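You operate a simulated robot arm through the tools that you are given. There is no shell and no other tool.

The job below is to be done with a simulated robot arm. You get a single attempt, and the scene is never put back.

Task
Link OUT 3 to B with the green adapter and the yellow lead.
Fine: adapter in OUT 3, dial at 3, blue tester on, LINK lit; the red lead stays in A and IN, the white one in its holes.

The check looks at the end state, three seconds after you hand in, the way a careful person would. Anything else that was tipped, shoved, dropped, spilled or broken makes it a failure.

Robot
A 7-joint arm with a three-finger gripper, fixed in place. Base frame: the origin is on the floor under the middle of its stand, x ahead of it, y to its left, z up; the work surface is at about z = 0.82. Lengths are in m, angles in degrees, forces in N, time in s.
It reaches about 1.342 m from its shoulder. Its first joint turns from -166.0 to 166.0 degrees. Payload 2.69 kg.
The tool frame sits at the grasp point between the pads (the TCP): z along the fingers, y along the line on which they close. The tips reach 0.03 m beyond it. The gripper opens to 0.128 m; its body begins 0.117 m behind the TCP.
Orientation is that of the tool frame in the base frame, as a unit quaternion [x, y, z, w]. With the fingers straight down and closing along the base's y, the tool's x points along the base's -x, its y along +y and its z along -z.

Tools
- The arm moves only by the tool nudge_tool. Its argument "commands" is one flat list of numbers, 7 for each row, row after row: the shift along the base's x, y, z in units of 40 mm (1.0 is 40 mm), then the turn, a rotation vector about the base's x, y, z in units of 5 degrees (1.0 is 5 degrees), then the gripper command, from -1 (fully open) to 1 (shut), values between in proportion. In form: [tx, ty, tz, rx, ry, rz, hand, tx, ty, tz, rx, ry, rz, hand, ...]. A call has 1 to 20 rows; each row shifts and turns the commanded pose from where the row before left it. A call with a number of a shift or a turn outside -1 to 1 is refused whole. Rows are played at 5 a second. More than 0.05 m and 8.6 degrees between two rows, or a gripper value outside its range, and nothing of the call is played. A pose out of reach is approached as far as the arm can. The call stops where the force on the tool passes 40 N (or 10 N more than at its start, if that is more) or the arm is blocked; 0.2 s more then pass. The fingers move at their own pace (about 0.127 m/s each) and stop on an object; they squeeze with about 35 N. The grip force told is the motor's: it shows also when the fingers shut on nothing. Time passes only in rows, and 0.2 s behind the last, so rows that do not move let the fingers close. It gives the time, the measured TCP pose, the force on the tool (base axes), the opening and the grip force at its end, in the units of the frame above (readings bear some noise), with the torque about the TCP (base axes, N m) and any sound that the robot's microphone picked up, and new pictures: "show" is both (left out), scene, wrist or none.
- Cameras (640 x 400 px; columns grow to the right, rows downward): "scene" is fixed at [0.0511, 0.4997, 1.6018]; the picture's right is [-0.78, -0.62, 0.00], its down [-0.38, 0.48, -0.79] and it looks along [0.49, -0.62, -0.61] (base axes); focal length 352 px, centre (320, 200). "wrist" rides on the gripper at [0.058, 0.054, -0.131] in the tool frame; the picture's right is [-0.68, 0.74, 0.00], its down [-0.62, -0.57, -0.55] and it looks along [-0.40, -0.37, 0.84] (tool axes); focal length 234 px, centre (320, 200). There is no depth. A picture from a camera that has moved, and an enlarged one, comes with that camera's place and axes in the base frame and with its lens.
- raise_lower(by): moves the trunk up (or, below 0, down) by that many m; the arm rides with it, the base frame stays. It gives what a move gives, with no picture.
- enlarge(camera, box): a new picture of the part [left, top, right, bottom] of that camera's present view, enlarged. The clock stands still meanwhile.
- hand_in(): hands the job in; it is judged then, once.

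Places have to be worked out from the pictures, the camera data and where the tool is seen. Open the gripper and draw the arm clear of the work before you hand the job in, unless the task says otherwise.

The tools are called after "Emit:" as name(argument=value, ...) on one line, values as JSON. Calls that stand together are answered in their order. nudge_tool: Moves the arm, as the interface text tells. Its arguments: {"type":"object","properties":{"commands":{"type":"array","items":{"type":"number"}},"show":{"type":"string","enum":["both","scene","wrist","none"]}},"required":["commands"]} The other tools are called the same way: raise_lower (by) moves the trunk up or down; enlarge (camera, box) takes an enlarged picture of a part of a camera's view; hand_in () hands the job in.

At the start:

```text
t: 0.0
tcp_pos: [0.5873, -0.445, 1.1726]
ee_rot: [0.0, 1.0, 0.0, 0.0]
contact_force: [-0.1, -0.1, -0.2]
wrist_torque: [-0.03, -0.02, 0.01]
gripper_width: 0.1278
grasp_force: 0.0
trunk travel left (down, up): [-0.15, 0.2]
```

scene: 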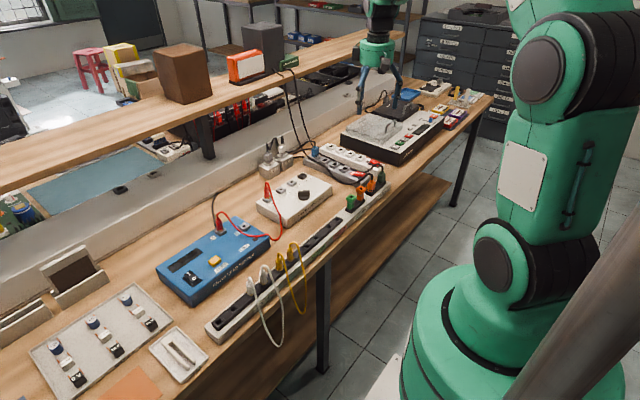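
wrist: 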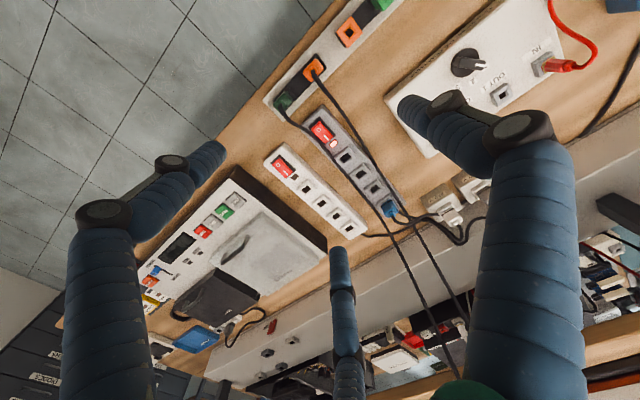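

I start by looking closely at the scene camera to identify the devices, the leads and the adapters.

Emit:
enlarge(camera="scene", box=[140, 170, 340, 350])

Emit:
enlarge(camera="scene", box=[240, 130, 400, 230])

Emit:
enlarge(camera="wrist", box=[240, 0, 600, 225])

Emit:
enlarge(camera="scene", box=[20, 230, 220, 400])

```text
2.22 times, centred on (240, 260) of scene
camera zoom: at [0.0511, 0.4997, 1.6018], right [-0.78, -0.62, 0.0], down [-0.38, 0.48, -0.79], along [0.49, -0.62, -0.61], focal length 782 px, centre (498, 67)
```

zoom: 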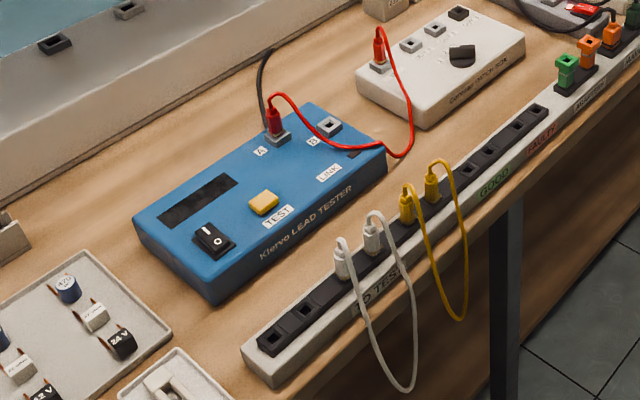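

```text
4.00 times, centred on (320, 180) of scene
camera zoom: at [0.0511, 0.4997, 1.6018], right [-0.78, -0.62, 0.0], down [-0.38, 0.48, -0.79], along [0.49, -0.62, -0.61], focal length 1407 px, centre (320, 280)
```

zoom: 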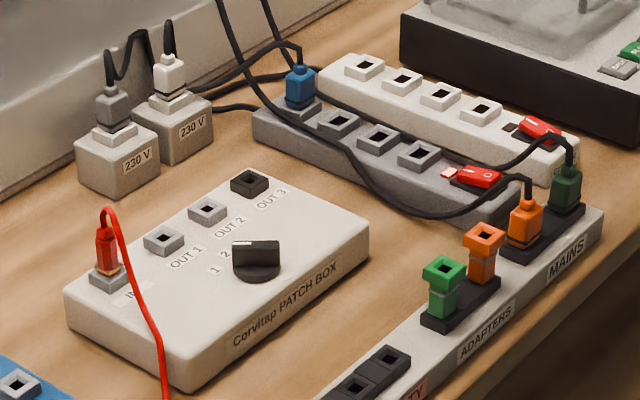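

```text
1.78 times, centred on (420, 112) of wrist
camera zoom: at [0.5291, -0.3905, 1.305], right [0.68, 0.74, 0.0], down [0.62, -0.57, 0.55], along [0.4, -0.37, -0.84], focal length 416 px, centre (142, 356)
```

zoom: 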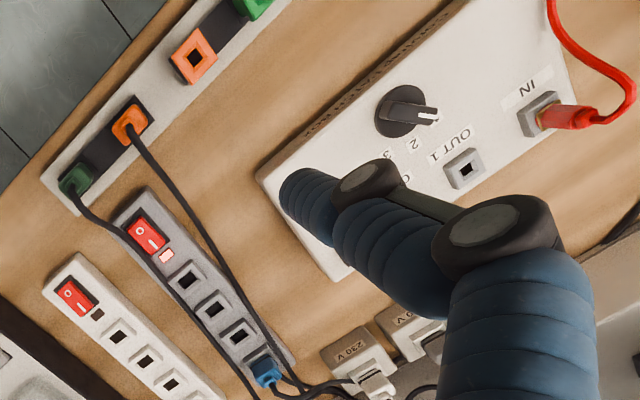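

```text
2.35 times, centred on (120, 315) of scene
camera zoom: at [0.0511, 0.4997, 1.6018], right [-0.78, -0.62, 0.0], down [-0.38, 0.48, -0.79], along [0.49, -0.62, -0.61], focal length 828 px, centre (791, -71)
```

zoom: 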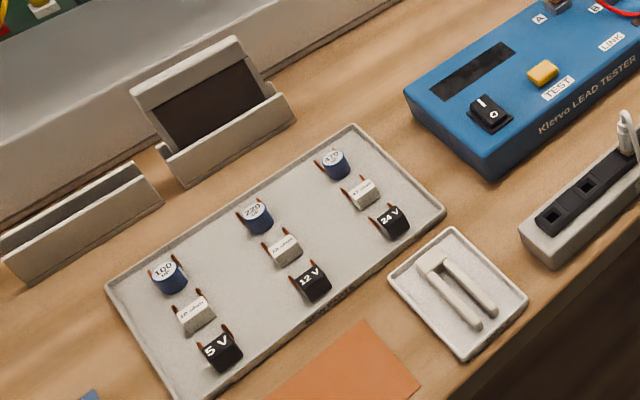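

The bench runs along y with the rack at x≈0.53. I look at the gripper's shape and the rest of the details before moving.

Emit:
enlarge(camera="scene", box=[330, 20, 450, 120])

Emit:
enlarge(camera="scene", box=[195, 230, 325, 340])

Emit:
enlarge(camera="scene", box=[150, 195, 280, 300])

Emit:
enlarge(camera="scene", box=[330, 170, 400, 220])

```text
4.00 times, centred on (390, 70) of scene
camera zoom: at [0.0511, 0.4997, 1.6018], right [-0.78, -0.62, 0.0], down [-0.38, 0.48, -0.79], along [0.49, -0.62, -0.61], focal length 1407 px, centre (40, 720)
```

zoom: 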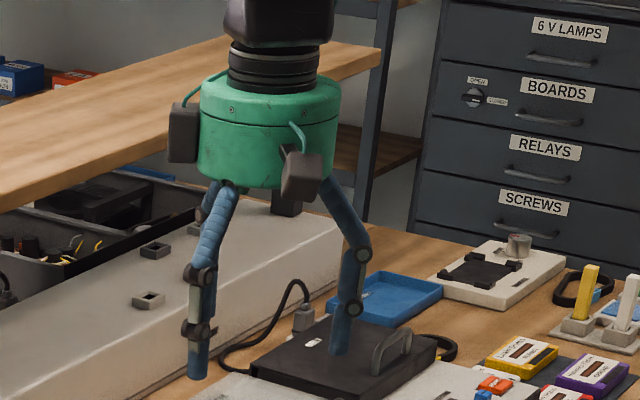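

```text
3.64 times, centred on (260, 285) of scene
camera zoom: at [0.0511, 0.4997, 1.6018], right [-0.78, -0.62, 0.0], down [-0.38, 0.48, -0.79], along [0.49, -0.62, -0.61], focal length 1279 px, centre (538, -109)
```

zoom: 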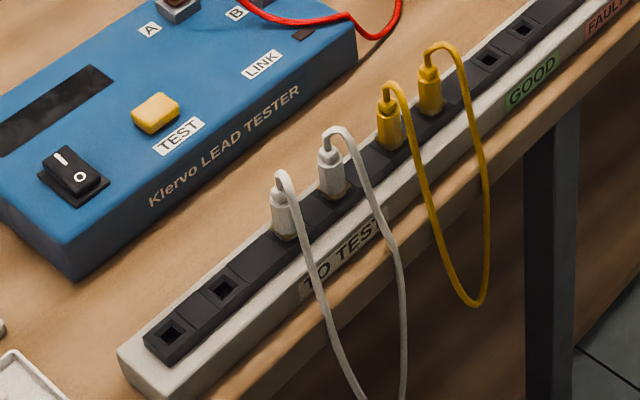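

```text
3.81 times, centred on (215, 248) of scene
camera zoom: at [0.0511, 0.4997, 1.6018], right [-0.78, -0.62, 0.0], down [-0.38, 0.48, -0.79], along [0.49, -0.62, -0.61], focal length 1340 px, centre (720, 19)
```

zoom: 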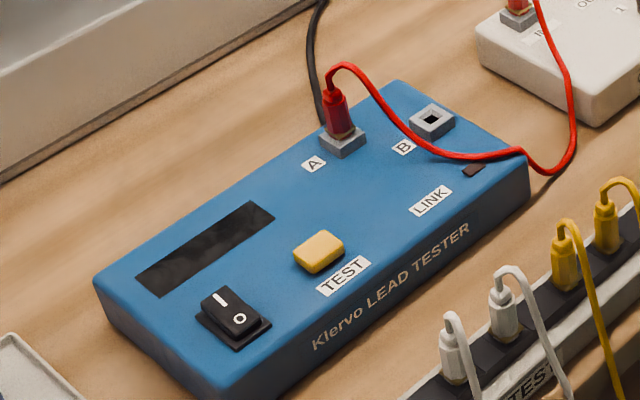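

```text
8.00 times, centred on (365, 195) of scene
camera zoom: at [0.0511, 0.4997, 1.6018], right [-0.78, -0.62, 0.0], down [-0.38, 0.48, -0.79], along [0.49, -0.62, -0.61], focal length 2814 px, centre (-40, 240)
```

zoom: 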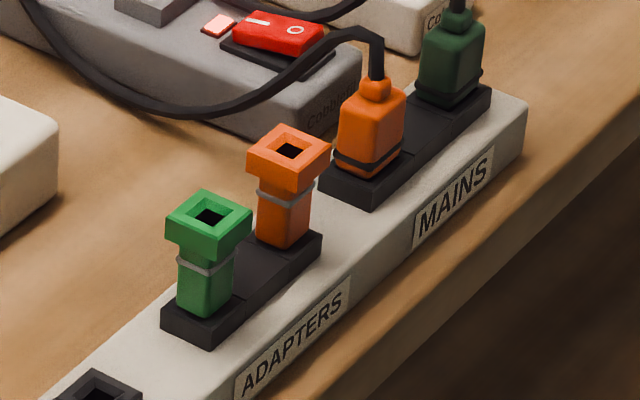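

Before going near anything I check how the three fingers meet: I shut the gripper in free air and look.

Emit:
nudge_tool(commands=[0, 0, 0, 0, 0, 0, 0.7, 0, 0, 0, 0, 0, 0, 0.7, 0, 0, 0, 0, 0, 0, 0.7, 0, 0, 0, 0, 0, 0, 0.7], show="both")

```text
t: 1.0
tcp_pos: [0.5875, -0.4448, 1.173]
ee_rot: [0.0, 1.0, 0.0, 0.001]
contact_force: [0.5, 0.0, -0.7]
wrist_torque: [0.0, -0.02, 0.02]
gripper_width: 0.0194
grasp_force: 0.1
trunk travel left (down, up): [-0.15, 0.2]
camera wrist: at [0.5291, -0.3904, 1.305], right [0.68, 0.74, 0.0], down [0.62, -0.57, 0.55], along [0.4, -0.37, -0.84], focal length 234 px, centre (320, 200)
```

scene: 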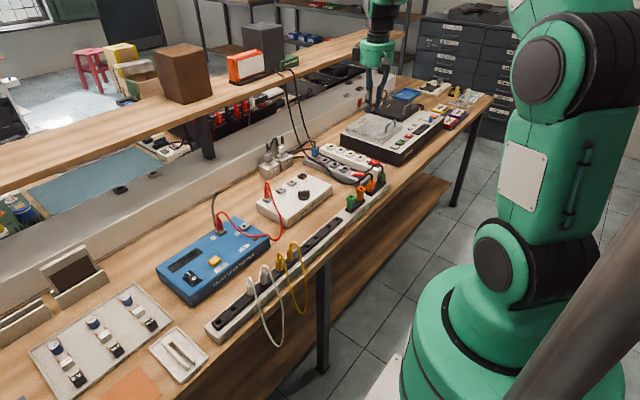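
wrist: 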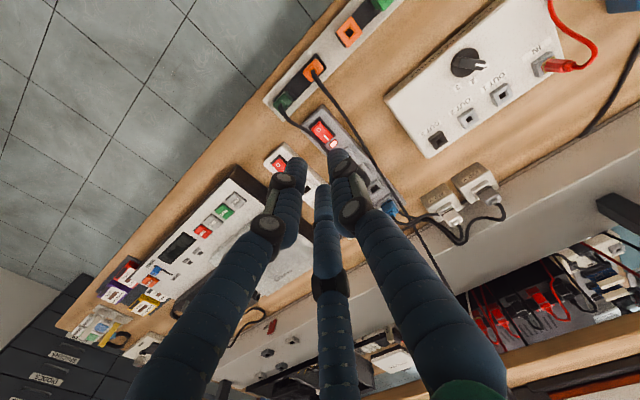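

Emit:
enlarge(camera="wrist", box=[220, 120, 420, 280])

Emit:
enlarge(camera="scene", box=[330, 20, 450, 120])

Emit:
enlarge(camera="wrist", box=[380, 0, 600, 150])

```text
2.50 times, centred on (320, 200) of wrist
camera zoom: at [0.5291, -0.3904, 1.305], right [0.68, 0.74, 0.0], down [0.62, -0.57, 0.55], along [0.4, -0.37, -0.84], focal length 585 px, centre (320, 200)
```

zoom: 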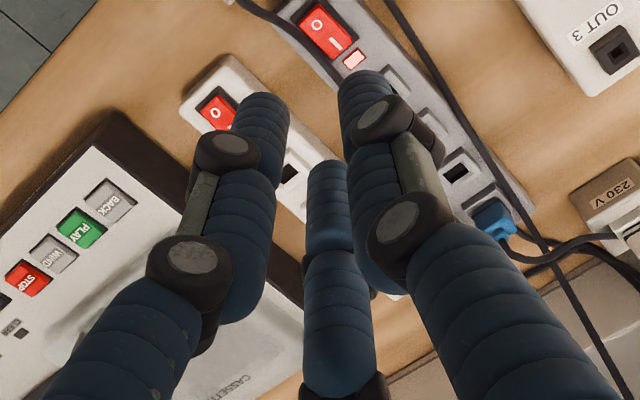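

```text
4.00 times, centred on (390, 70) of scene
camera zoom: at [0.0511, 0.4997, 1.6018], right [-0.78, -0.62, 0.0], down [-0.38, 0.48, -0.79], along [0.49, -0.62, -0.61], focal length 1407 px, centre (40, 720)
```

zoom: 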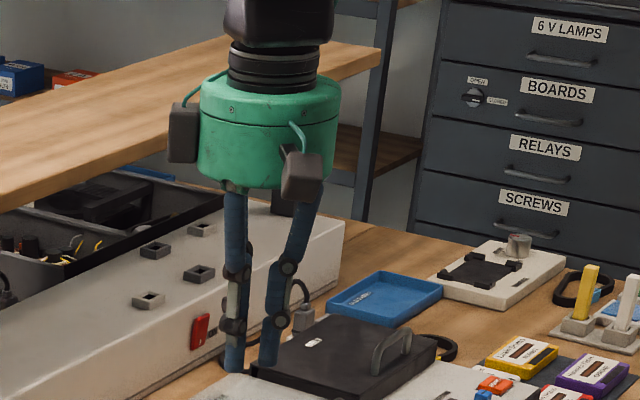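

```text
2.67 times, centred on (490, 75) of wrist
camera zoom: at [0.5291, -0.3904, 1.305], right [0.68, 0.74, 0.0], down [0.62, -0.57, 0.55], along [0.4, -0.37, -0.84], focal length 624 px, centre (-133, 533)
```

zoom: 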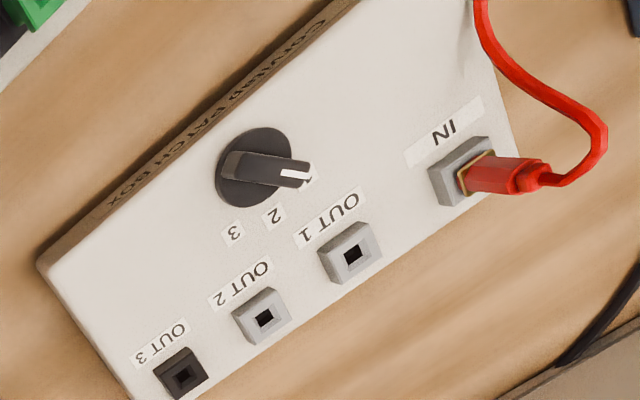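

The fingers are about 18 mm thick, with one on the +y side and two on the −y side about 30 mm apart, and commanded openings are accurate. I move above and in front of the patch box at a safe height for a better look at OUT 3, the dial and the adapters.

Emit:
nudge_tool(commands=[0.1, 1, 0, 0, 0, 0, -1, 0.1, 1, 0, 0, 0, 0, -1, 0.1, 1, 0, 0, 0, 0, -1, 0.1, 1, 0, 0, 0, 0, -1, 0.1, 1, 0, 0, 0, 0, -1, 0.1, 1, -0.2, 0, 0, 0, -1, 0, 1, -0.2, 0, 0, 0, -1, 0, 1, -0.2, 0, 0, 0, -1, 0, 0, 0, 0, 0, 0, -1], show="wrist")

```text
t: 3.0
tcp_pos: [0.6101, -0.1253, 1.1448]
ee_rot: [-0.001, 1.0, 0.0, 0.0]
contact_force: [-0.1, 0.9, 0.1]
wrist_torque: [-0.05, 0.04, 0.01]
gripper_width: 0.128
grasp_force: 0.0
trunk travel left (down, up): [-0.15, 0.2]
camera wrist: at [0.5521, -0.0713, 1.2774], right [0.68, 0.74, 0.0], down [0.62, -0.57, 0.55], along [0.4, -0.37, -0.84], focal length 234 px, centre (320, 200)
```

wrist: 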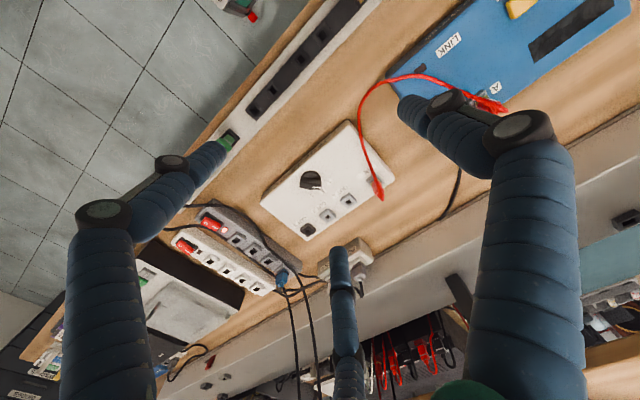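

Emit:
enlarge(camera="wrist", box=[240, 100, 420, 250])

Emit:
enlarge(camera="wrist", box=[360, 0, 640, 140])

```text
2.67 times, centred on (330, 175) of wrist
camera zoom: at [0.5521, -0.0713, 1.2774], right [0.68, 0.74, 0.0], down [0.62, -0.57, 0.55], along [0.4, -0.37, -0.84], focal length 624 px, centre (293, 267)
```

zoom: 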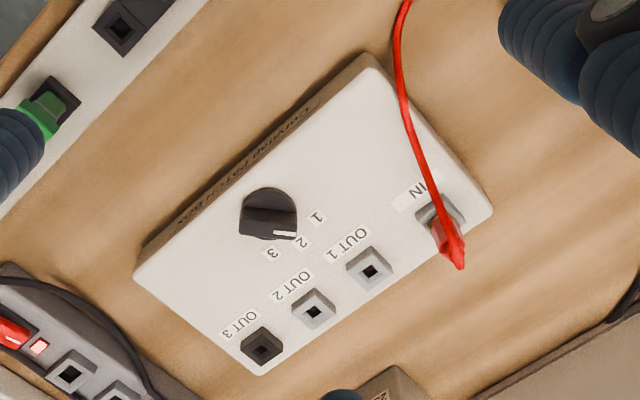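

```text
2.29 times, centred on (500, 70) of wrist
camera zoom: at [0.5521, -0.0713, 1.2774], right [0.68, 0.74, 0.0], down [0.62, -0.57, 0.55], along [0.4, -0.37, -0.84], focal length 535 px, centre (-91, 497)
```

zoom: 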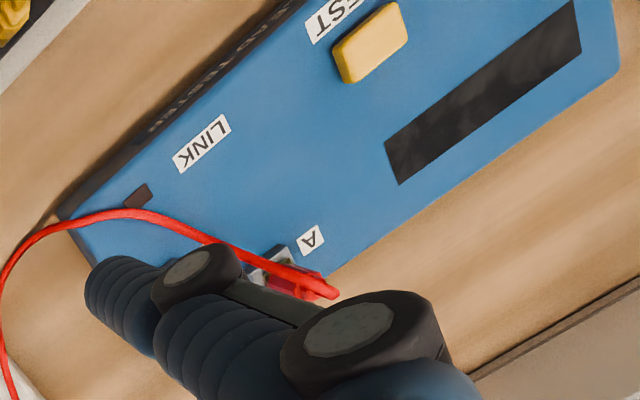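

OUT 3 works out at about (0.788, −0.325, 0.872), with dial positions 1/2/3 at +45°/0°/−45° about +x, and the dial is now at 1. Next I move to view the adapters closely.

Emit:
nudge_tool(commands=[-0.91, -0.54, -0.5, 0, 0, 0, -1, -0.91, -0.54, -0.5, 0, 0, 0, -1, -0.91, -0.54, -0.5, 0, 0, 0, -1, -0.91, -0.54, -0.5, 0, 0, 0, -1, 0, 0, 0, 0, 0, 0, -1], show="wrist")

Emit:
enlarge(camera="wrist", box=[240, 120, 400, 260])

```text
t: 4.2
tcp_pos: [0.4642, -0.2143, 1.0706]
ee_rot: [0.0, 1.0, -0.001, 0.0]
contact_force: [0.8, -0.4, 0.4]
wrist_torque: [0.02, -0.03, -0.02]
gripper_width: 0.1282
grasp_force: 0.1
trunk travel left (down, up): [-0.15, 0.2]
camera wrist: at [0.4054, -0.1601, 1.2024], right [0.68, 0.74, 0.0], down [0.62, -0.57, 0.55], along [0.4, -0.37, -0.84], focal length 234 px, centre (320, 200)
```

wrist: 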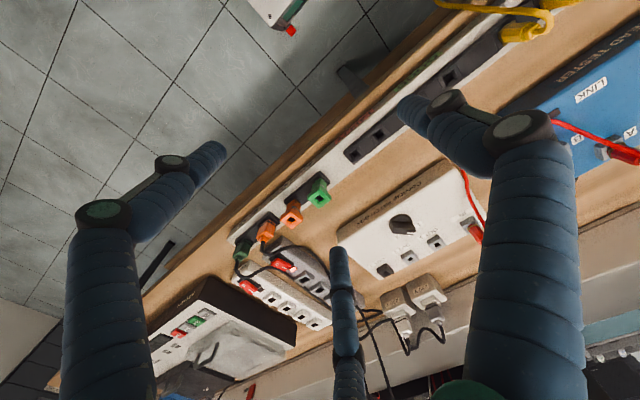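

```text
2.86 times, centred on (320, 190) of wrist
camera zoom: at [0.4054, -0.1601, 1.2024], right [0.68, 0.74, 0.0], down [0.62, -0.57, 0.55], along [0.4, -0.37, -0.84], focal length 669 px, centre (320, 229)
```

zoom: 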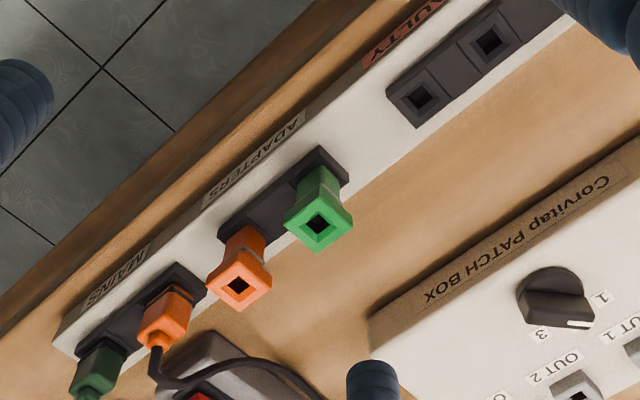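

Triangulating two wrist views puts the adapter tops at z≈0.9075, with green at (0.542, −0.287) and orange 61 mm away; rack and patch box both have yaw ≈0. I pre-shape the gripper to about 44 mm and hover above the green adapter.

Emit:
nudge_tool(commands=[0.65, -0.61, -0.58, 0, 0, 0, 0.31, 0.65, -0.61, -0.58, 0, 0, 0, 0.31, 0.65, -0.61, -0.58, 0, 0, 0, 0.31, 0, 0, 0, 0, 0, 0, 0.31], show="both")

Emit:
enlarge(camera="wrist", box=[240, 120, 400, 260])

Emit:
enlarge(camera="scene", box=[310, 110, 430, 220])

```text
t: 5.2
tcp_pos: [0.546, -0.2846, 0.9973]
ee_rot: [0.0, 1.0, 0.0, 0.0]
contact_force: [0.8, 1.1, 0.3]
wrist_torque: [0.0, 0.05, -0.01]
gripper_width: 0.044
grasp_force: 0.0
trunk travel left (down, up): [-0.15, 0.2]
camera wrist: at [0.4885, -0.2299, 1.1298], right [0.68, 0.74, 0.0], down [0.62, -0.57, 0.55], along [0.4, -0.37, -0.84], focal length 234 px, centre (320, 200)
```

scene: 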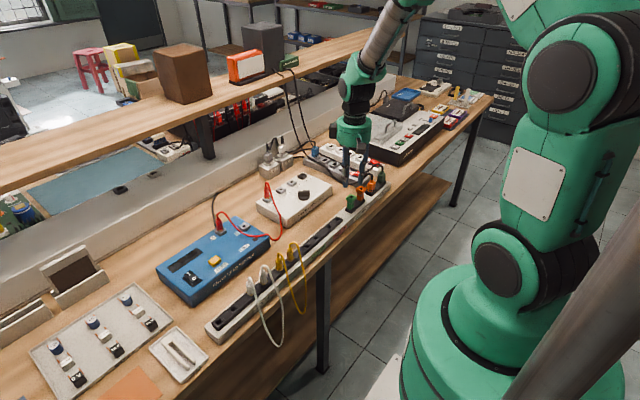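
wrist: 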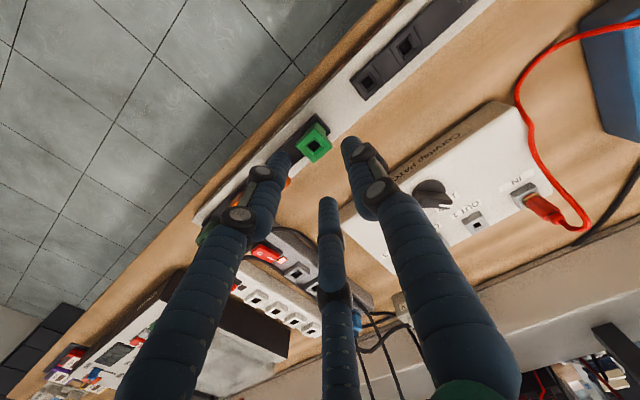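

```text
2.86 times, centred on (320, 190) of wrist
camera zoom: at [0.4885, -0.2299, 1.1298], right [0.68, 0.74, 0.0], down [0.62, -0.57, 0.55], along [0.4, -0.37, -0.84], focal length 669 px, centre (320, 229)
```

zoom: 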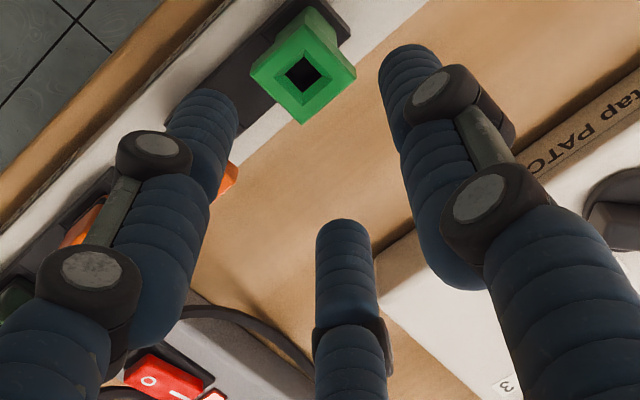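

```text
3.64 times, centred on (370, 165) of scene
camera zoom: at [0.0511, 0.4997, 1.6018], right [-0.78, -0.62, 0.0], down [-0.38, 0.48, -0.79], along [0.49, -0.62, -0.61], focal length 1279 px, centre (138, 327)
```

zoom: 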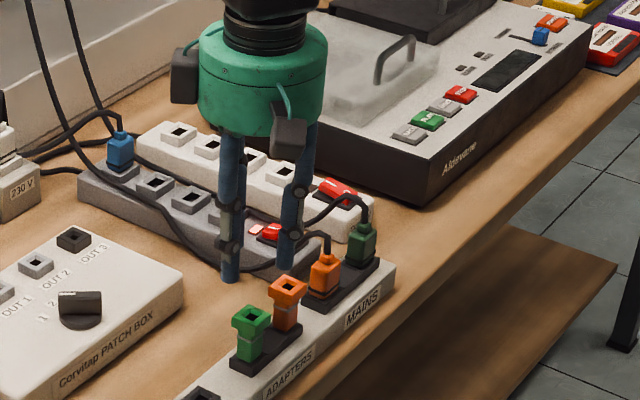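

The hole's ray puts the green adapter at about (0.544, −0.288), with its top near z≈0.905. I hold still briefly to see how the pose reading settles.

Emit:
nudge_tool(commands=[0, 0, 0, 0, 0, 0, 0.31, 0, 0, 0, 0, 0, 0, 0.31], show="wrist")

Emit:
nudge_tool(commands=[0, 0, 0, 0, 0, 0, 0.31], show="none")

```text
t: 5.8
tcp_pos: [0.544, -0.2847, 0.9993]
ee_rot: [0.001, 1.0, -0.001, 0.0]
contact_force: [-0.5, -0.5, 0.1]
wrist_torque: [-0.01, 0.0, 0.01]
gripper_width: 0.0438
grasp_force: 0.0
trunk travel left (down, up): [-0.15, 0.2]
camera wrist: at [0.4877, -0.2293, 1.1303], right [0.68, 0.74, 0.0], down [0.62, -0.57, 0.55], along [0.4, -0.37, -0.84], focal length 234 px, centre (320, 200)
```

wrist: 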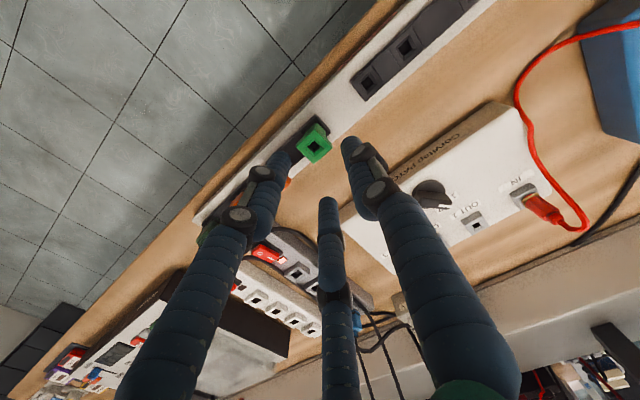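

```text
t: 6.2
tcp_pos: [0.5453, -0.2844, 0.9988]
ee_rot: [0.001, 1.0, 0.0, 0.0]
contact_force: [-1.0, 0.4, -0.3]
wrist_torque: [-0.02, 0.0, 0.01]
gripper_width: 0.0445
grasp_force: 0.2
trunk travel left (down, up): [-0.15, 0.2]
```

Reading noise is about ±1 mm and the pose matches the commands. I shift −3 mm in y and −1 mm in x, descend to z≈0.945 (tips just above the adapter top) and check alignment.

Emit:
nudge_tool(commands=[-0.02, -0.08, -0.65, 0, 0, 0, 0.31, 0, 0, -0.7, 0, 0, 0, 0.31, 0, 0, 0, 0, 0, 0, 0.31], show="wrist")

Emit:
enlarge(camera="wrist", box=[240, 100, 400, 240])

Emit:
enlarge(camera="scene", box=[310, 130, 410, 220])

```text
t: 7.0
tcp_pos: [0.5446, -0.2877, 0.9435]
ee_rot: [0.0, 1.0, 0.0, 0.0]
contact_force: [0.5, -0.5, 0.3]
wrist_torque: [0.06, 0.02, 0.0]
gripper_width: 0.0444
grasp_force: 0.2
trunk travel left (down, up): [-0.15, 0.2]
camera wrist: at [0.4853, -0.2344, 1.0766], right [0.68, 0.74, 0.0], down [0.62, -0.57, 0.55], along [0.4, -0.37, -0.84], focal length 234 px, centre (320, 200)
```

wrist: 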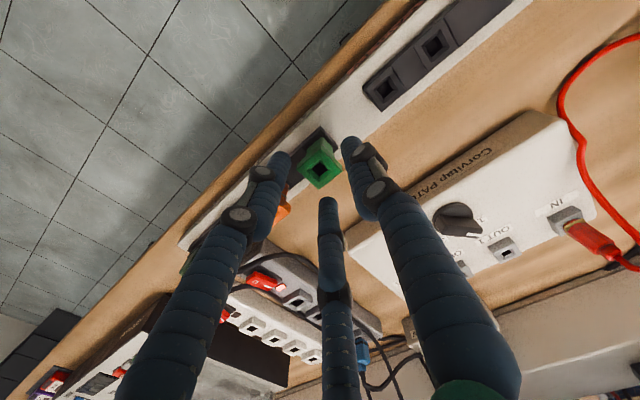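

```text
2.86 times, centred on (320, 170) of wrist
camera zoom: at [0.4853, -0.2344, 1.0766], right [0.68, 0.74, 0.0], down [0.62, -0.57, 0.55], along [0.4, -0.37, -0.84], focal length 669 px, centre (320, 286)
```

zoom: 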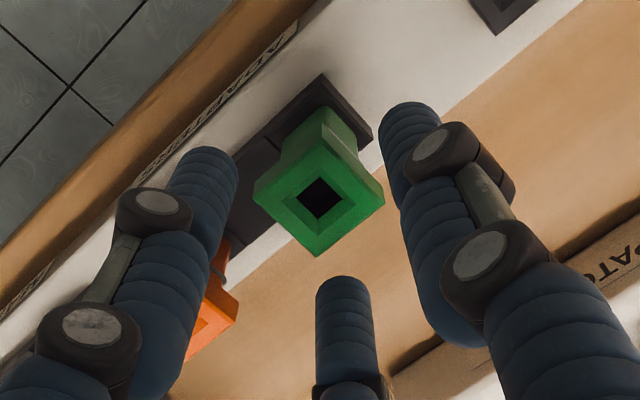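

```text
4.44 times, centred on (360, 175) of scene
camera zoom: at [0.0511, 0.4997, 1.6018], right [-0.78, -0.62, 0.0], down [-0.38, 0.48, -0.79], along [0.49, -0.62, -0.61], focal length 1563 px, centre (142, 311)
```

zoom: 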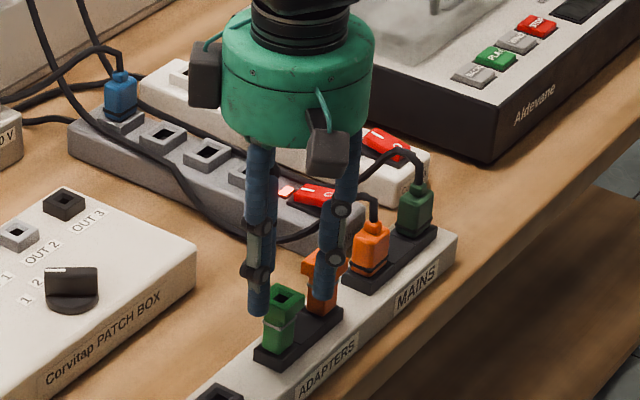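

The adapter is centred within about 1 mm. I descend to z≈0.900 so the tips stay above the holder, then close.

Emit:
nudge_tool(commands=[0.025, -0.03, -0.55, 0, 0, 0, 0.31, 0, 0, -0.55, 0, 0, 0, 0.31, 0, 0, 0, 0, 0, 0, 0.31], show="wrist")

Emit:
enlarge(camera="wrist", box=[240, 100, 400, 240])

Emit:
enlarge(camera="scene", box=[320, 150, 400, 220])

```text
t: 7.8
tcp_pos: [0.5448, -0.2909, 0.9013]
ee_rot: [0.0, 1.0, -0.001, 0.0]
contact_force: [0.8, -0.7, -1.4]
wrist_torque: [0.01, 0.05, -0.01]
gripper_width: 0.0442
grasp_force: 0.0
trunk travel left (down, up): [-0.15, 0.2]
camera wrist: at [0.4864, -0.2367, 1.0335], right [0.68, 0.74, 0.0], down [0.62, -0.57, 0.55], along [0.4, -0.37, -0.84], focal length 234 px, centre (320, 200)
```

wrist: 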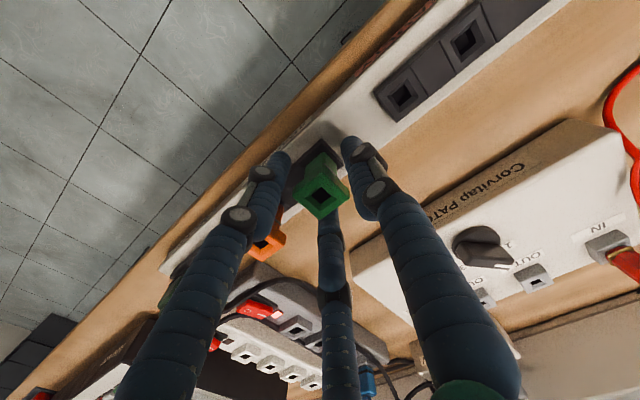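

```text
2.86 times, centred on (320, 170) of wrist
camera zoom: at [0.4864, -0.2367, 1.0335], right [0.68, 0.74, 0.0], down [0.62, -0.57, 0.55], along [0.4, -0.37, -0.84], focal length 669 px, centre (320, 286)
```

zoom: 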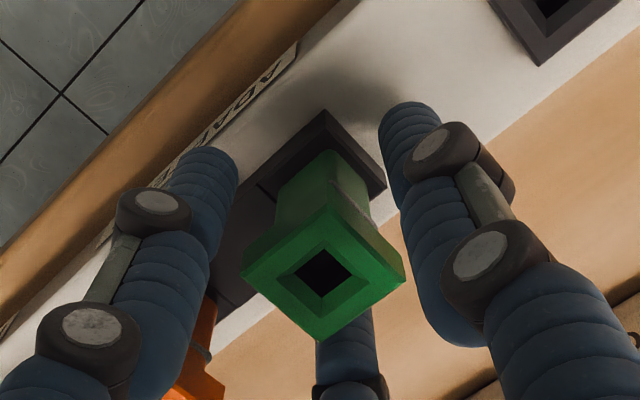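

```text
5.71 times, centred on (360, 185) of scene
camera zoom: at [0.0511, 0.4997, 1.6018], right [-0.78, -0.62, 0.0], down [-0.38, 0.48, -0.79], along [0.49, -0.62, -0.61], focal length 2010 px, centre (91, 286)
```

zoom: 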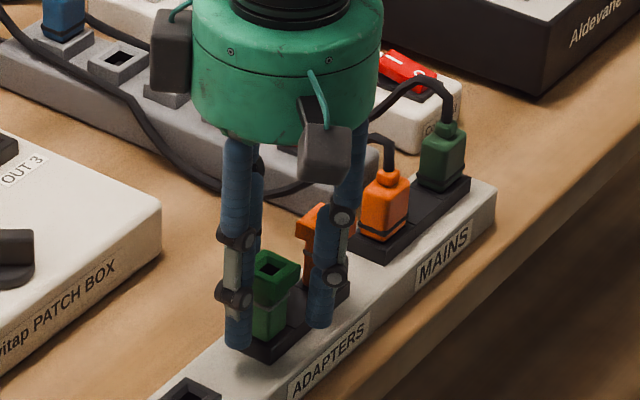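

The adapter head sits between the fingers, centred near the TCP. I close on it and watch the side forces.

Emit:
nudge_tool(commands=[0, 0, 0, 0, 0, 0, 0.55, 0, 0, 0, 0, 0, 0, 0.7, 0, 0, 0, 0, 0, 0, 1, 0, 0, 0, 0, 0, 0, 1], show="wrist")

Emit:
enlarge(camera="wrist", box=[240, 100, 400, 240])

```text
t: 8.8
tcp_pos: [0.5442, -0.291, 0.9006]
ee_rot: [-0.001, 1.0, 0.0, 0.0]
contact_force: [0.0, 0.5, -0.5]
wrist_torque: [0.02, 0.0, 0.01]
gripper_width: 0.0287
grasp_force: 34.7
trunk travel left (down, up): [-0.15, 0.2]
camera wrist: at [0.4861, -0.2365, 1.0338], right [0.68, 0.74, 0.0], down [0.62, -0.57, 0.55], along [0.4, -0.37, -0.84], focal length 234 px, centre (320, 200)
```

wrist: 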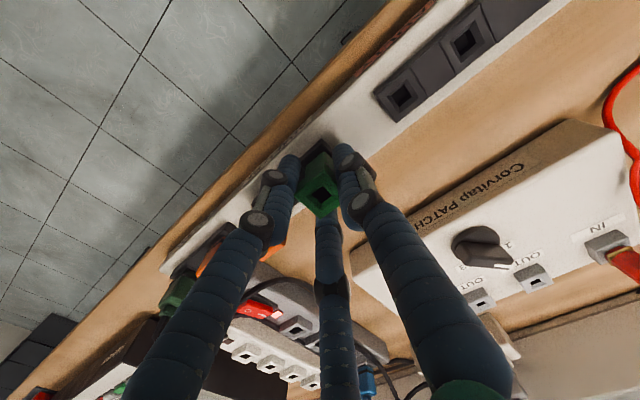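

```text
2.86 times, centred on (320, 170) of wrist
camera zoom: at [0.4861, -0.2365, 1.0338], right [0.68, 0.74, 0.0], down [0.62, -0.57, 0.55], along [0.4, -0.37, -0.84], focal length 669 px, centre (320, 286)
```

zoom: 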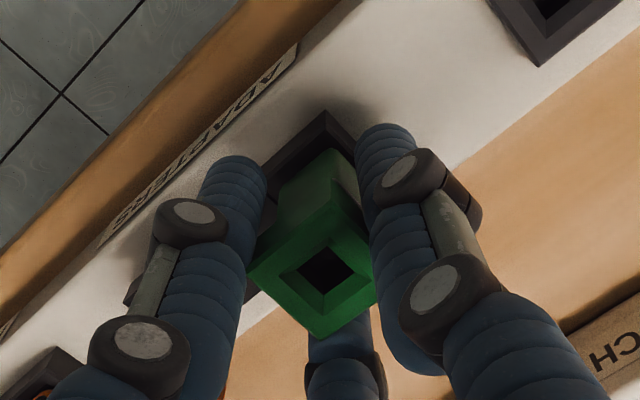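

The grip is firm at 28.7 mm and 34.7 N with almost no side force. I lift the adapter straight out.

Emit:
nudge_tool(commands=[0, 0, 0.2, 0, 0, 0, 1, 0, 0, 0.3, 0, 0, 0, 1, 0, 0, 0.5, 0, 0, 0, 1, 0, 0, 0.5, 0, 0, 0, 1, 0, 0, 0.75, 0, 0, 0, 1, 0, 0, 0, 0, 0, 0, 1], show="both")

Emit:
enlarge(camera="wrist", box=[240, 100, 400, 240])

Emit:
enlarge(camera="scene", box=[310, 110, 410, 220])

```text
t: 10.2
tcp_pos: [0.5456, -0.2885, 0.9914]
ee_rot: [0.0, 1.0, 0.0, 0.0]
contact_force: [-0.1, 0.3, 0.1]
wrist_torque: [-0.01, -0.02, 0.0]
gripper_width: 0.0306
grasp_force: 34.8
trunk travel left (down, up): [-0.15, 0.2]
camera wrist: at [0.4868, -0.2335, 1.1233], right [0.68, 0.74, 0.0], down [0.62, -0.57, 0.55], along [0.4, -0.37, -0.84], focal length 234 px, centre (320, 200)
```

scene: 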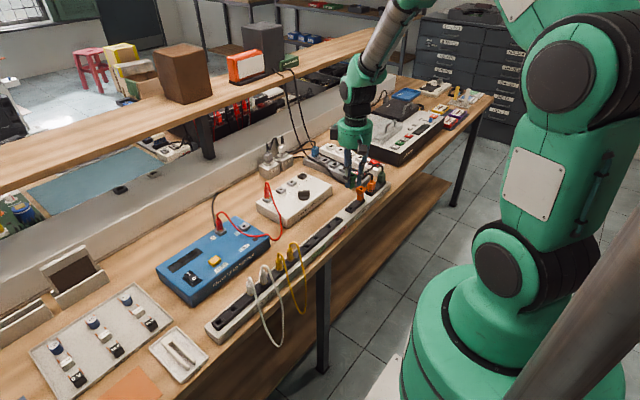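
wrist: 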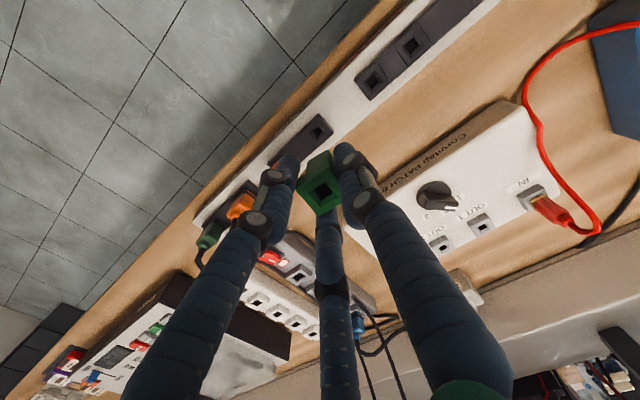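

```text
2.86 times, centred on (320, 170) of wrist
camera zoom: at [0.4868, -0.2335, 1.1233], right [0.68, 0.74, 0.0], down [0.62, -0.57, 0.55], along [0.4, -0.37, -0.84], focal length 669 px, centre (320, 286)
```

zoom: 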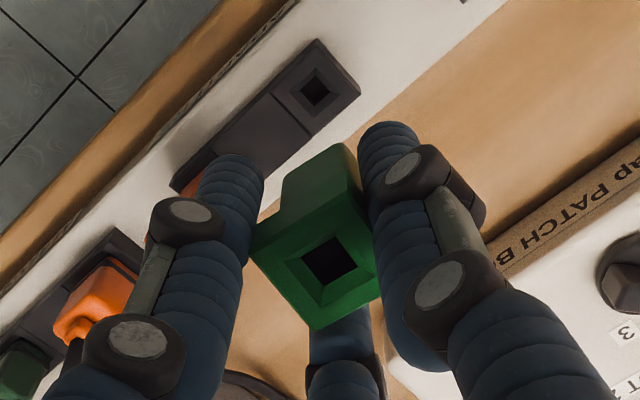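

```text
3.64 times, centred on (360, 165) of scene
camera zoom: at [0.0511, 0.4997, 1.6018], right [-0.78, -0.62, 0.0], down [-0.38, 0.48, -0.79], along [0.49, -0.62, -0.61], focal length 1279 px, centre (174, 327)
```

zoom: 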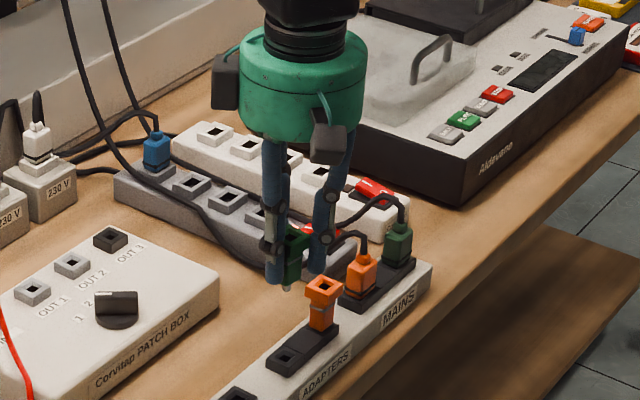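

The adapter came out, but it seems to have yawed slightly in the grip. I zoom in more to measure that.

Emit:
enlarge(camera="wrist", box=[290, 130, 350, 190])

Emit:
enlarge(camera="wrist", box=[290, 160, 350, 220])

Emit:
enlarge(camera="scene", box=[335, 155, 385, 205])

```text
6.67 times, centred on (320, 160) of wrist
camera zoom: at [0.4868, -0.2335, 1.1233], right [0.68, 0.74, 0.0], down [0.62, -0.57, 0.55], along [0.4, -0.37, -0.84], focal length 1561 px, centre (320, 467)
```

zoom: 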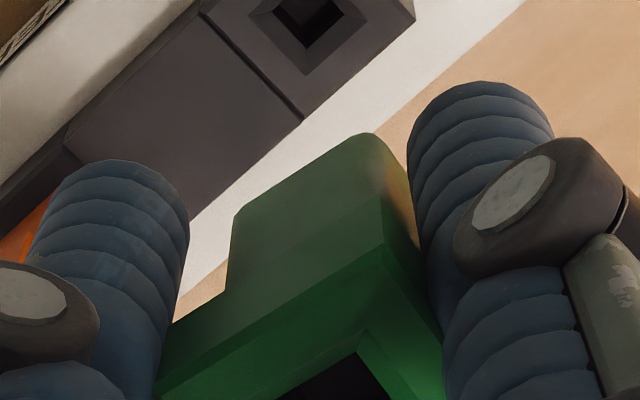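

```text
6.67 times, centred on (320, 190) of wrist
camera zoom: at [0.4868, -0.2335, 1.1233], right [0.68, 0.74, 0.0], down [0.62, -0.57, 0.55], along [0.4, -0.37, -0.84], focal length 1561 px, centre (320, 267)
```

zoom: 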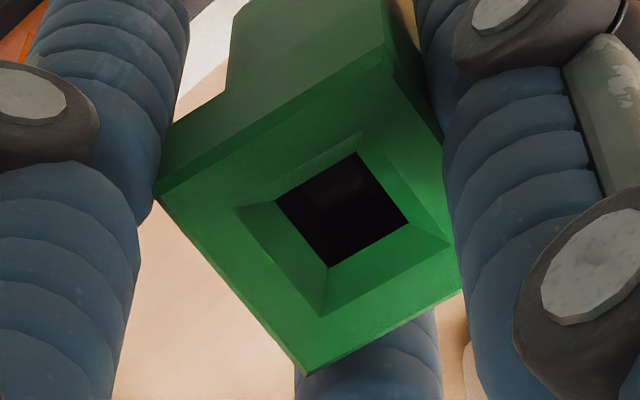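

```text
8.00 times, centred on (360, 180) of scene
camera zoom: at [0.0511, 0.4997, 1.6018], right [-0.78, -0.62, 0.0], down [-0.38, 0.48, -0.79], along [0.49, -0.62, -0.61], focal length 2814 px, centre (0, 360)
```

zoom: 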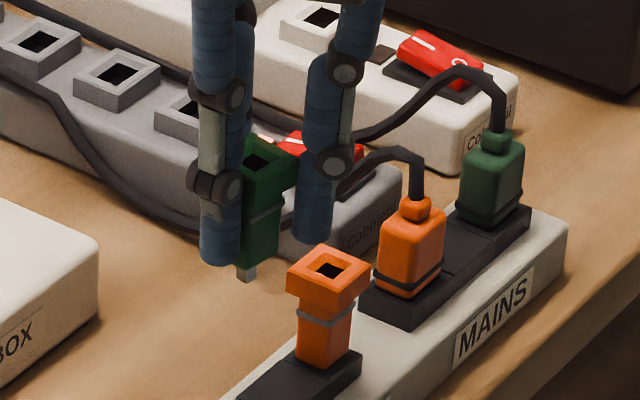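

The adapter's yaw in the grip is about −8.1°, and it hangs upright. To align without relying on calibration, I record where the holder's hole appears in the wrist view from this known relative pose.

Emit:
enlarge(camera="wrist", box=[290, 105, 350, 165])

```text
6.67 times, centred on (320, 135) of wrist
camera zoom: at [0.4868, -0.2335, 1.1233], right [0.68, 0.74, 0.0], down [0.62, -0.57, 0.55], along [0.4, -0.37, -0.84], focal length 1561 px, centre (320, 633)
```

zoom: 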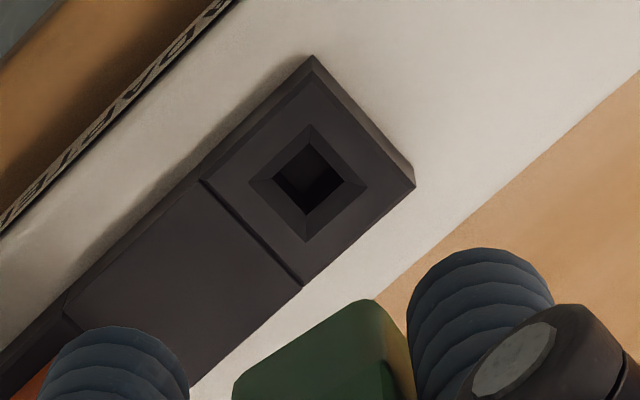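

The holder hole gives the reference ray (raw pixel about 318.2, 132.3). Now I carry the adapter at a safe height to above OUT 3.

Emit:
nudge_tool(commands=[0.5, 0, 0.4, 0, 0, 0, 1, 0.9, -0.15, 0.3, 0, 0, 0, 1, 0.95, -0.15, 0, 0, 0, 0, 1, 0.95, -0.15, 0, 0, 0, 0, 1, 0.95, -0.15, 0, 0, 0, 0, 1, 0.95, -0.15, 0, 0, 0, 0, 1, 0.925, -0.175, 0, 0, 0, 0, 1, 0, 0, -0.4, 0, 0, 0, 1, 0, 0, 0, 0, 0, 0, 1], show="both")

Emit:
enlarge(camera="wrist", box=[290, 105, 350, 165])

Emit:
enlarge(camera="wrist", box=[240, 60, 400, 220])

Emit:
enlarge(camera="scene", box=[270, 120, 370, 220])

```text
t: 12.2
tcp_pos: [0.79, -0.3251, 1.0022]
ee_rot: [0.0, 1.0, 0.0, 0.0]
contact_force: [0.1, 0.0, -0.5]
wrist_torque: [0.0, 0.03, 0.04]
gripper_width: 0.031
grasp_force: 35.0
trunk travel left (down, up): [-0.15, 0.2]
camera wrist: at [0.7319, -0.2714, 1.1339], right [0.68, 0.74, 0.0], down [0.62, -0.57, 0.55], along [0.4, -0.37, -0.84], focal length 234 px, centre (320, 200)
```

scene: 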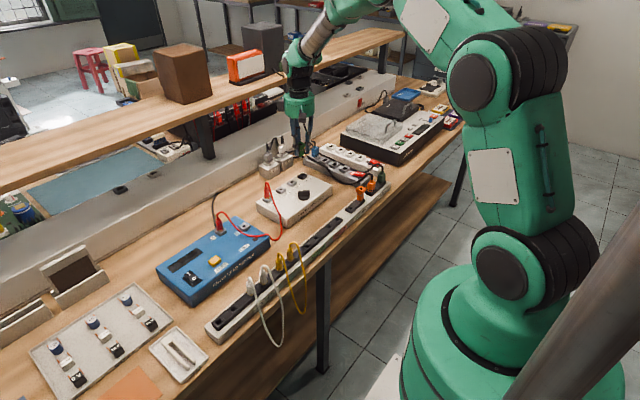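
wrist: 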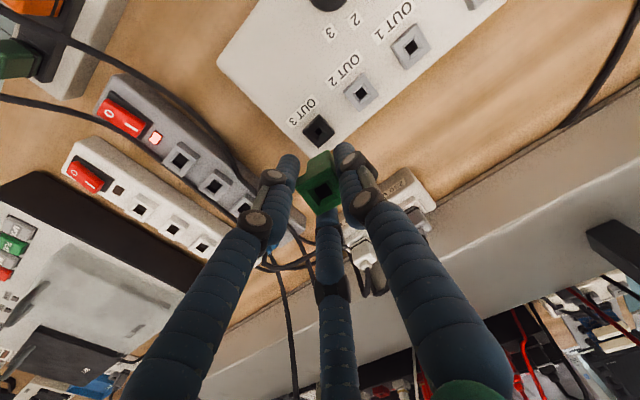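

```text
6.67 times, centred on (320, 135) of wrist
camera zoom: at [0.7319, -0.2714, 1.1339], right [0.68, 0.74, 0.0], down [0.62, -0.57, 0.55], along [0.4, -0.37, -0.84], focal length 1561 px, centre (320, 633)
```

zoom: 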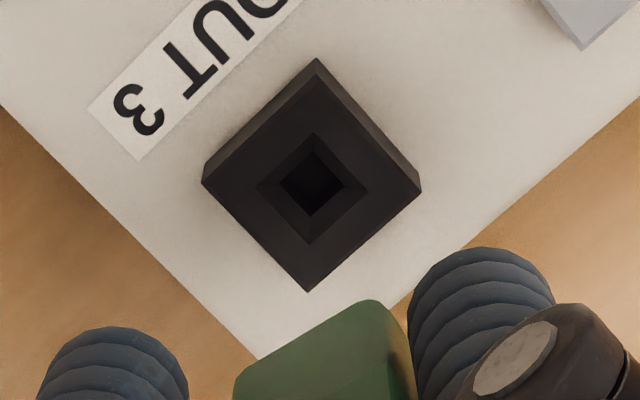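

```text
2.50 times, centred on (320, 140) of wrist
camera zoom: at [0.7319, -0.2714, 1.1339], right [0.68, 0.74, 0.0], down [0.62, -0.57, 0.55], along [0.4, -0.37, -0.84], focal length 585 px, centre (320, 350)
```

zoom: 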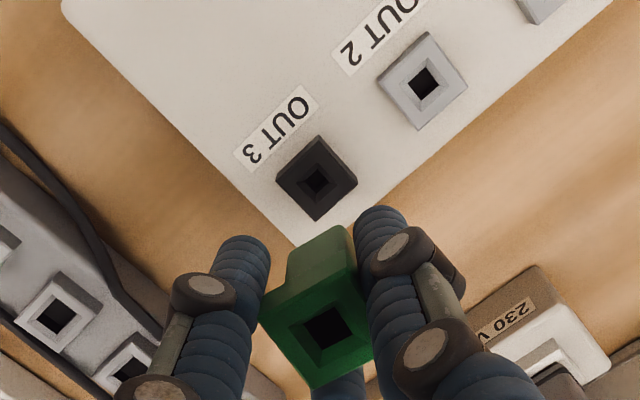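

```text
4.00 times, centred on (320, 170) of scene
camera zoom: at [0.0511, 0.4997, 1.6018], right [-0.78, -0.62, 0.0], down [-0.38, 0.48, -0.79], along [0.49, -0.62, -0.61], focal length 1407 px, centre (320, 320)
```

zoom: 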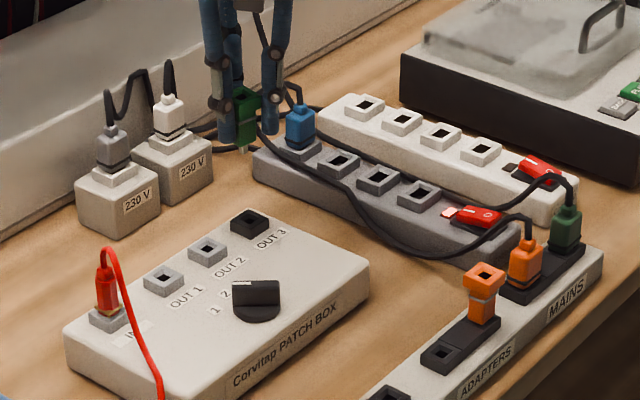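

OUT 3's hole lies within about 1 mm of the reference ray, so the adapter is already above it, and triangulation gives OUT 3's top at z≈0.871. I turn the tool by about +8.9° to cancel the adapter's yaw and come down to just above the socket.

Emit:
nudge_tool(commands=[0, 0, 0, 0, 0, 0.89, 1, 0, 0, 0, 0, 0, 0.89, 1, 0, 0, -0.5, 0, 0, 0, 1, 0, 0, -0.4, 0, 0, 0, 1, 0, 0, 0, 0, 0, 0, 1, 0, 0, 0, 0, 0, 0, 1], show="both")

Emit:
enlarge(camera="wrist", box=[270, 90, 370, 190])

Emit:
enlarge(camera="scene", box=[280, 150, 330, 200])

```text
t: 13.6
tcp_pos: [0.7885, -0.3276, 0.967]
ee_rot: [-0.077, 0.997, 0.0, 0.0]
contact_force: [-0.5, 0.2, 0.3]
wrist_torque: [-0.02, 0.0, -0.02]
gripper_width: 0.0308
grasp_force: 35.0
trunk travel left (down, up): [-0.15, 0.2]
camera wrist: at [0.7235, -0.2825, 1.0987], right [0.55, 0.83, 0.0], down [0.7, -0.46, 0.55], along [0.46, -0.3, -0.84], focal length 234 px, centre (320, 200)
```

scene: 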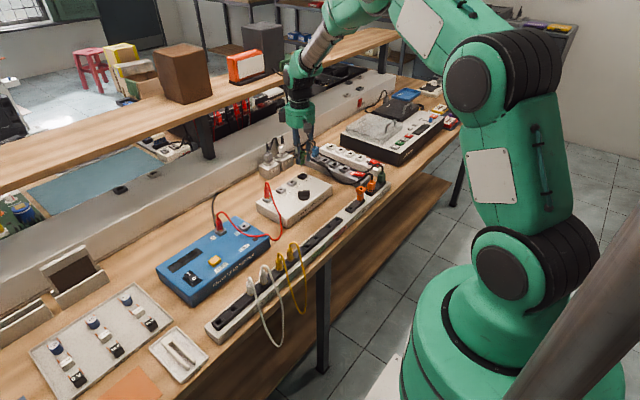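
wrist: 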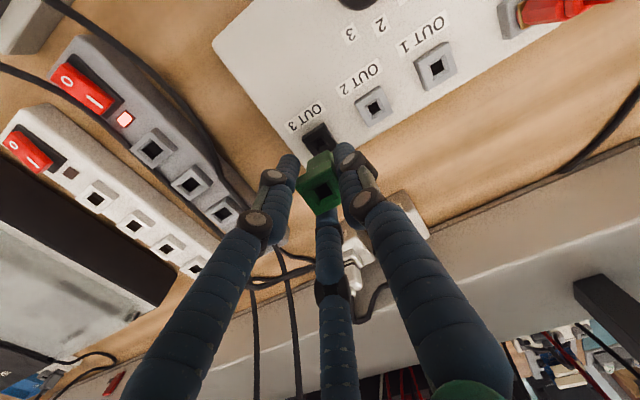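

```text
4.00 times, centred on (320, 140) of wrist
camera zoom: at [0.7235, -0.2825, 1.0987], right [0.55, 0.83, 0.0], down [0.7, -0.46, 0.55], along [0.46, -0.3, -0.84], focal length 937 px, centre (320, 440)
```

zoom: 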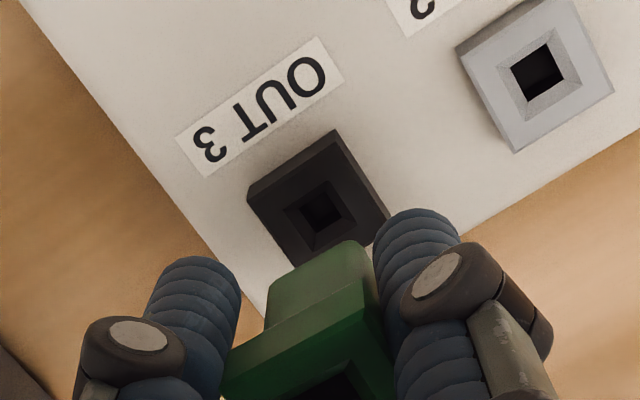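

```text
8.00 times, centred on (305, 175) of scene
camera zoom: at [0.0511, 0.4997, 1.6018], right [-0.78, -0.62, 0.0], down [-0.38, 0.48, -0.79], along [0.49, -0.62, -0.61], focal length 2814 px, centre (440, 400)
```

zoom: 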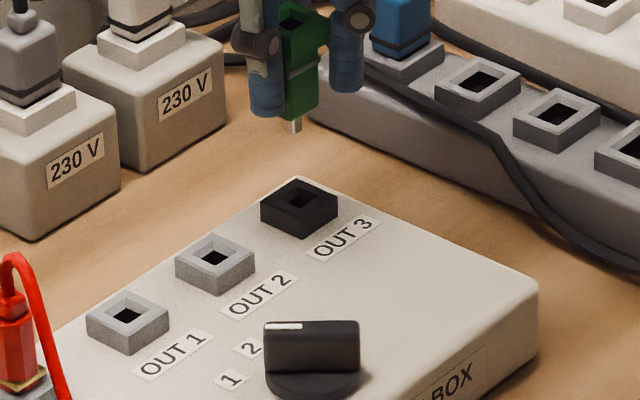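

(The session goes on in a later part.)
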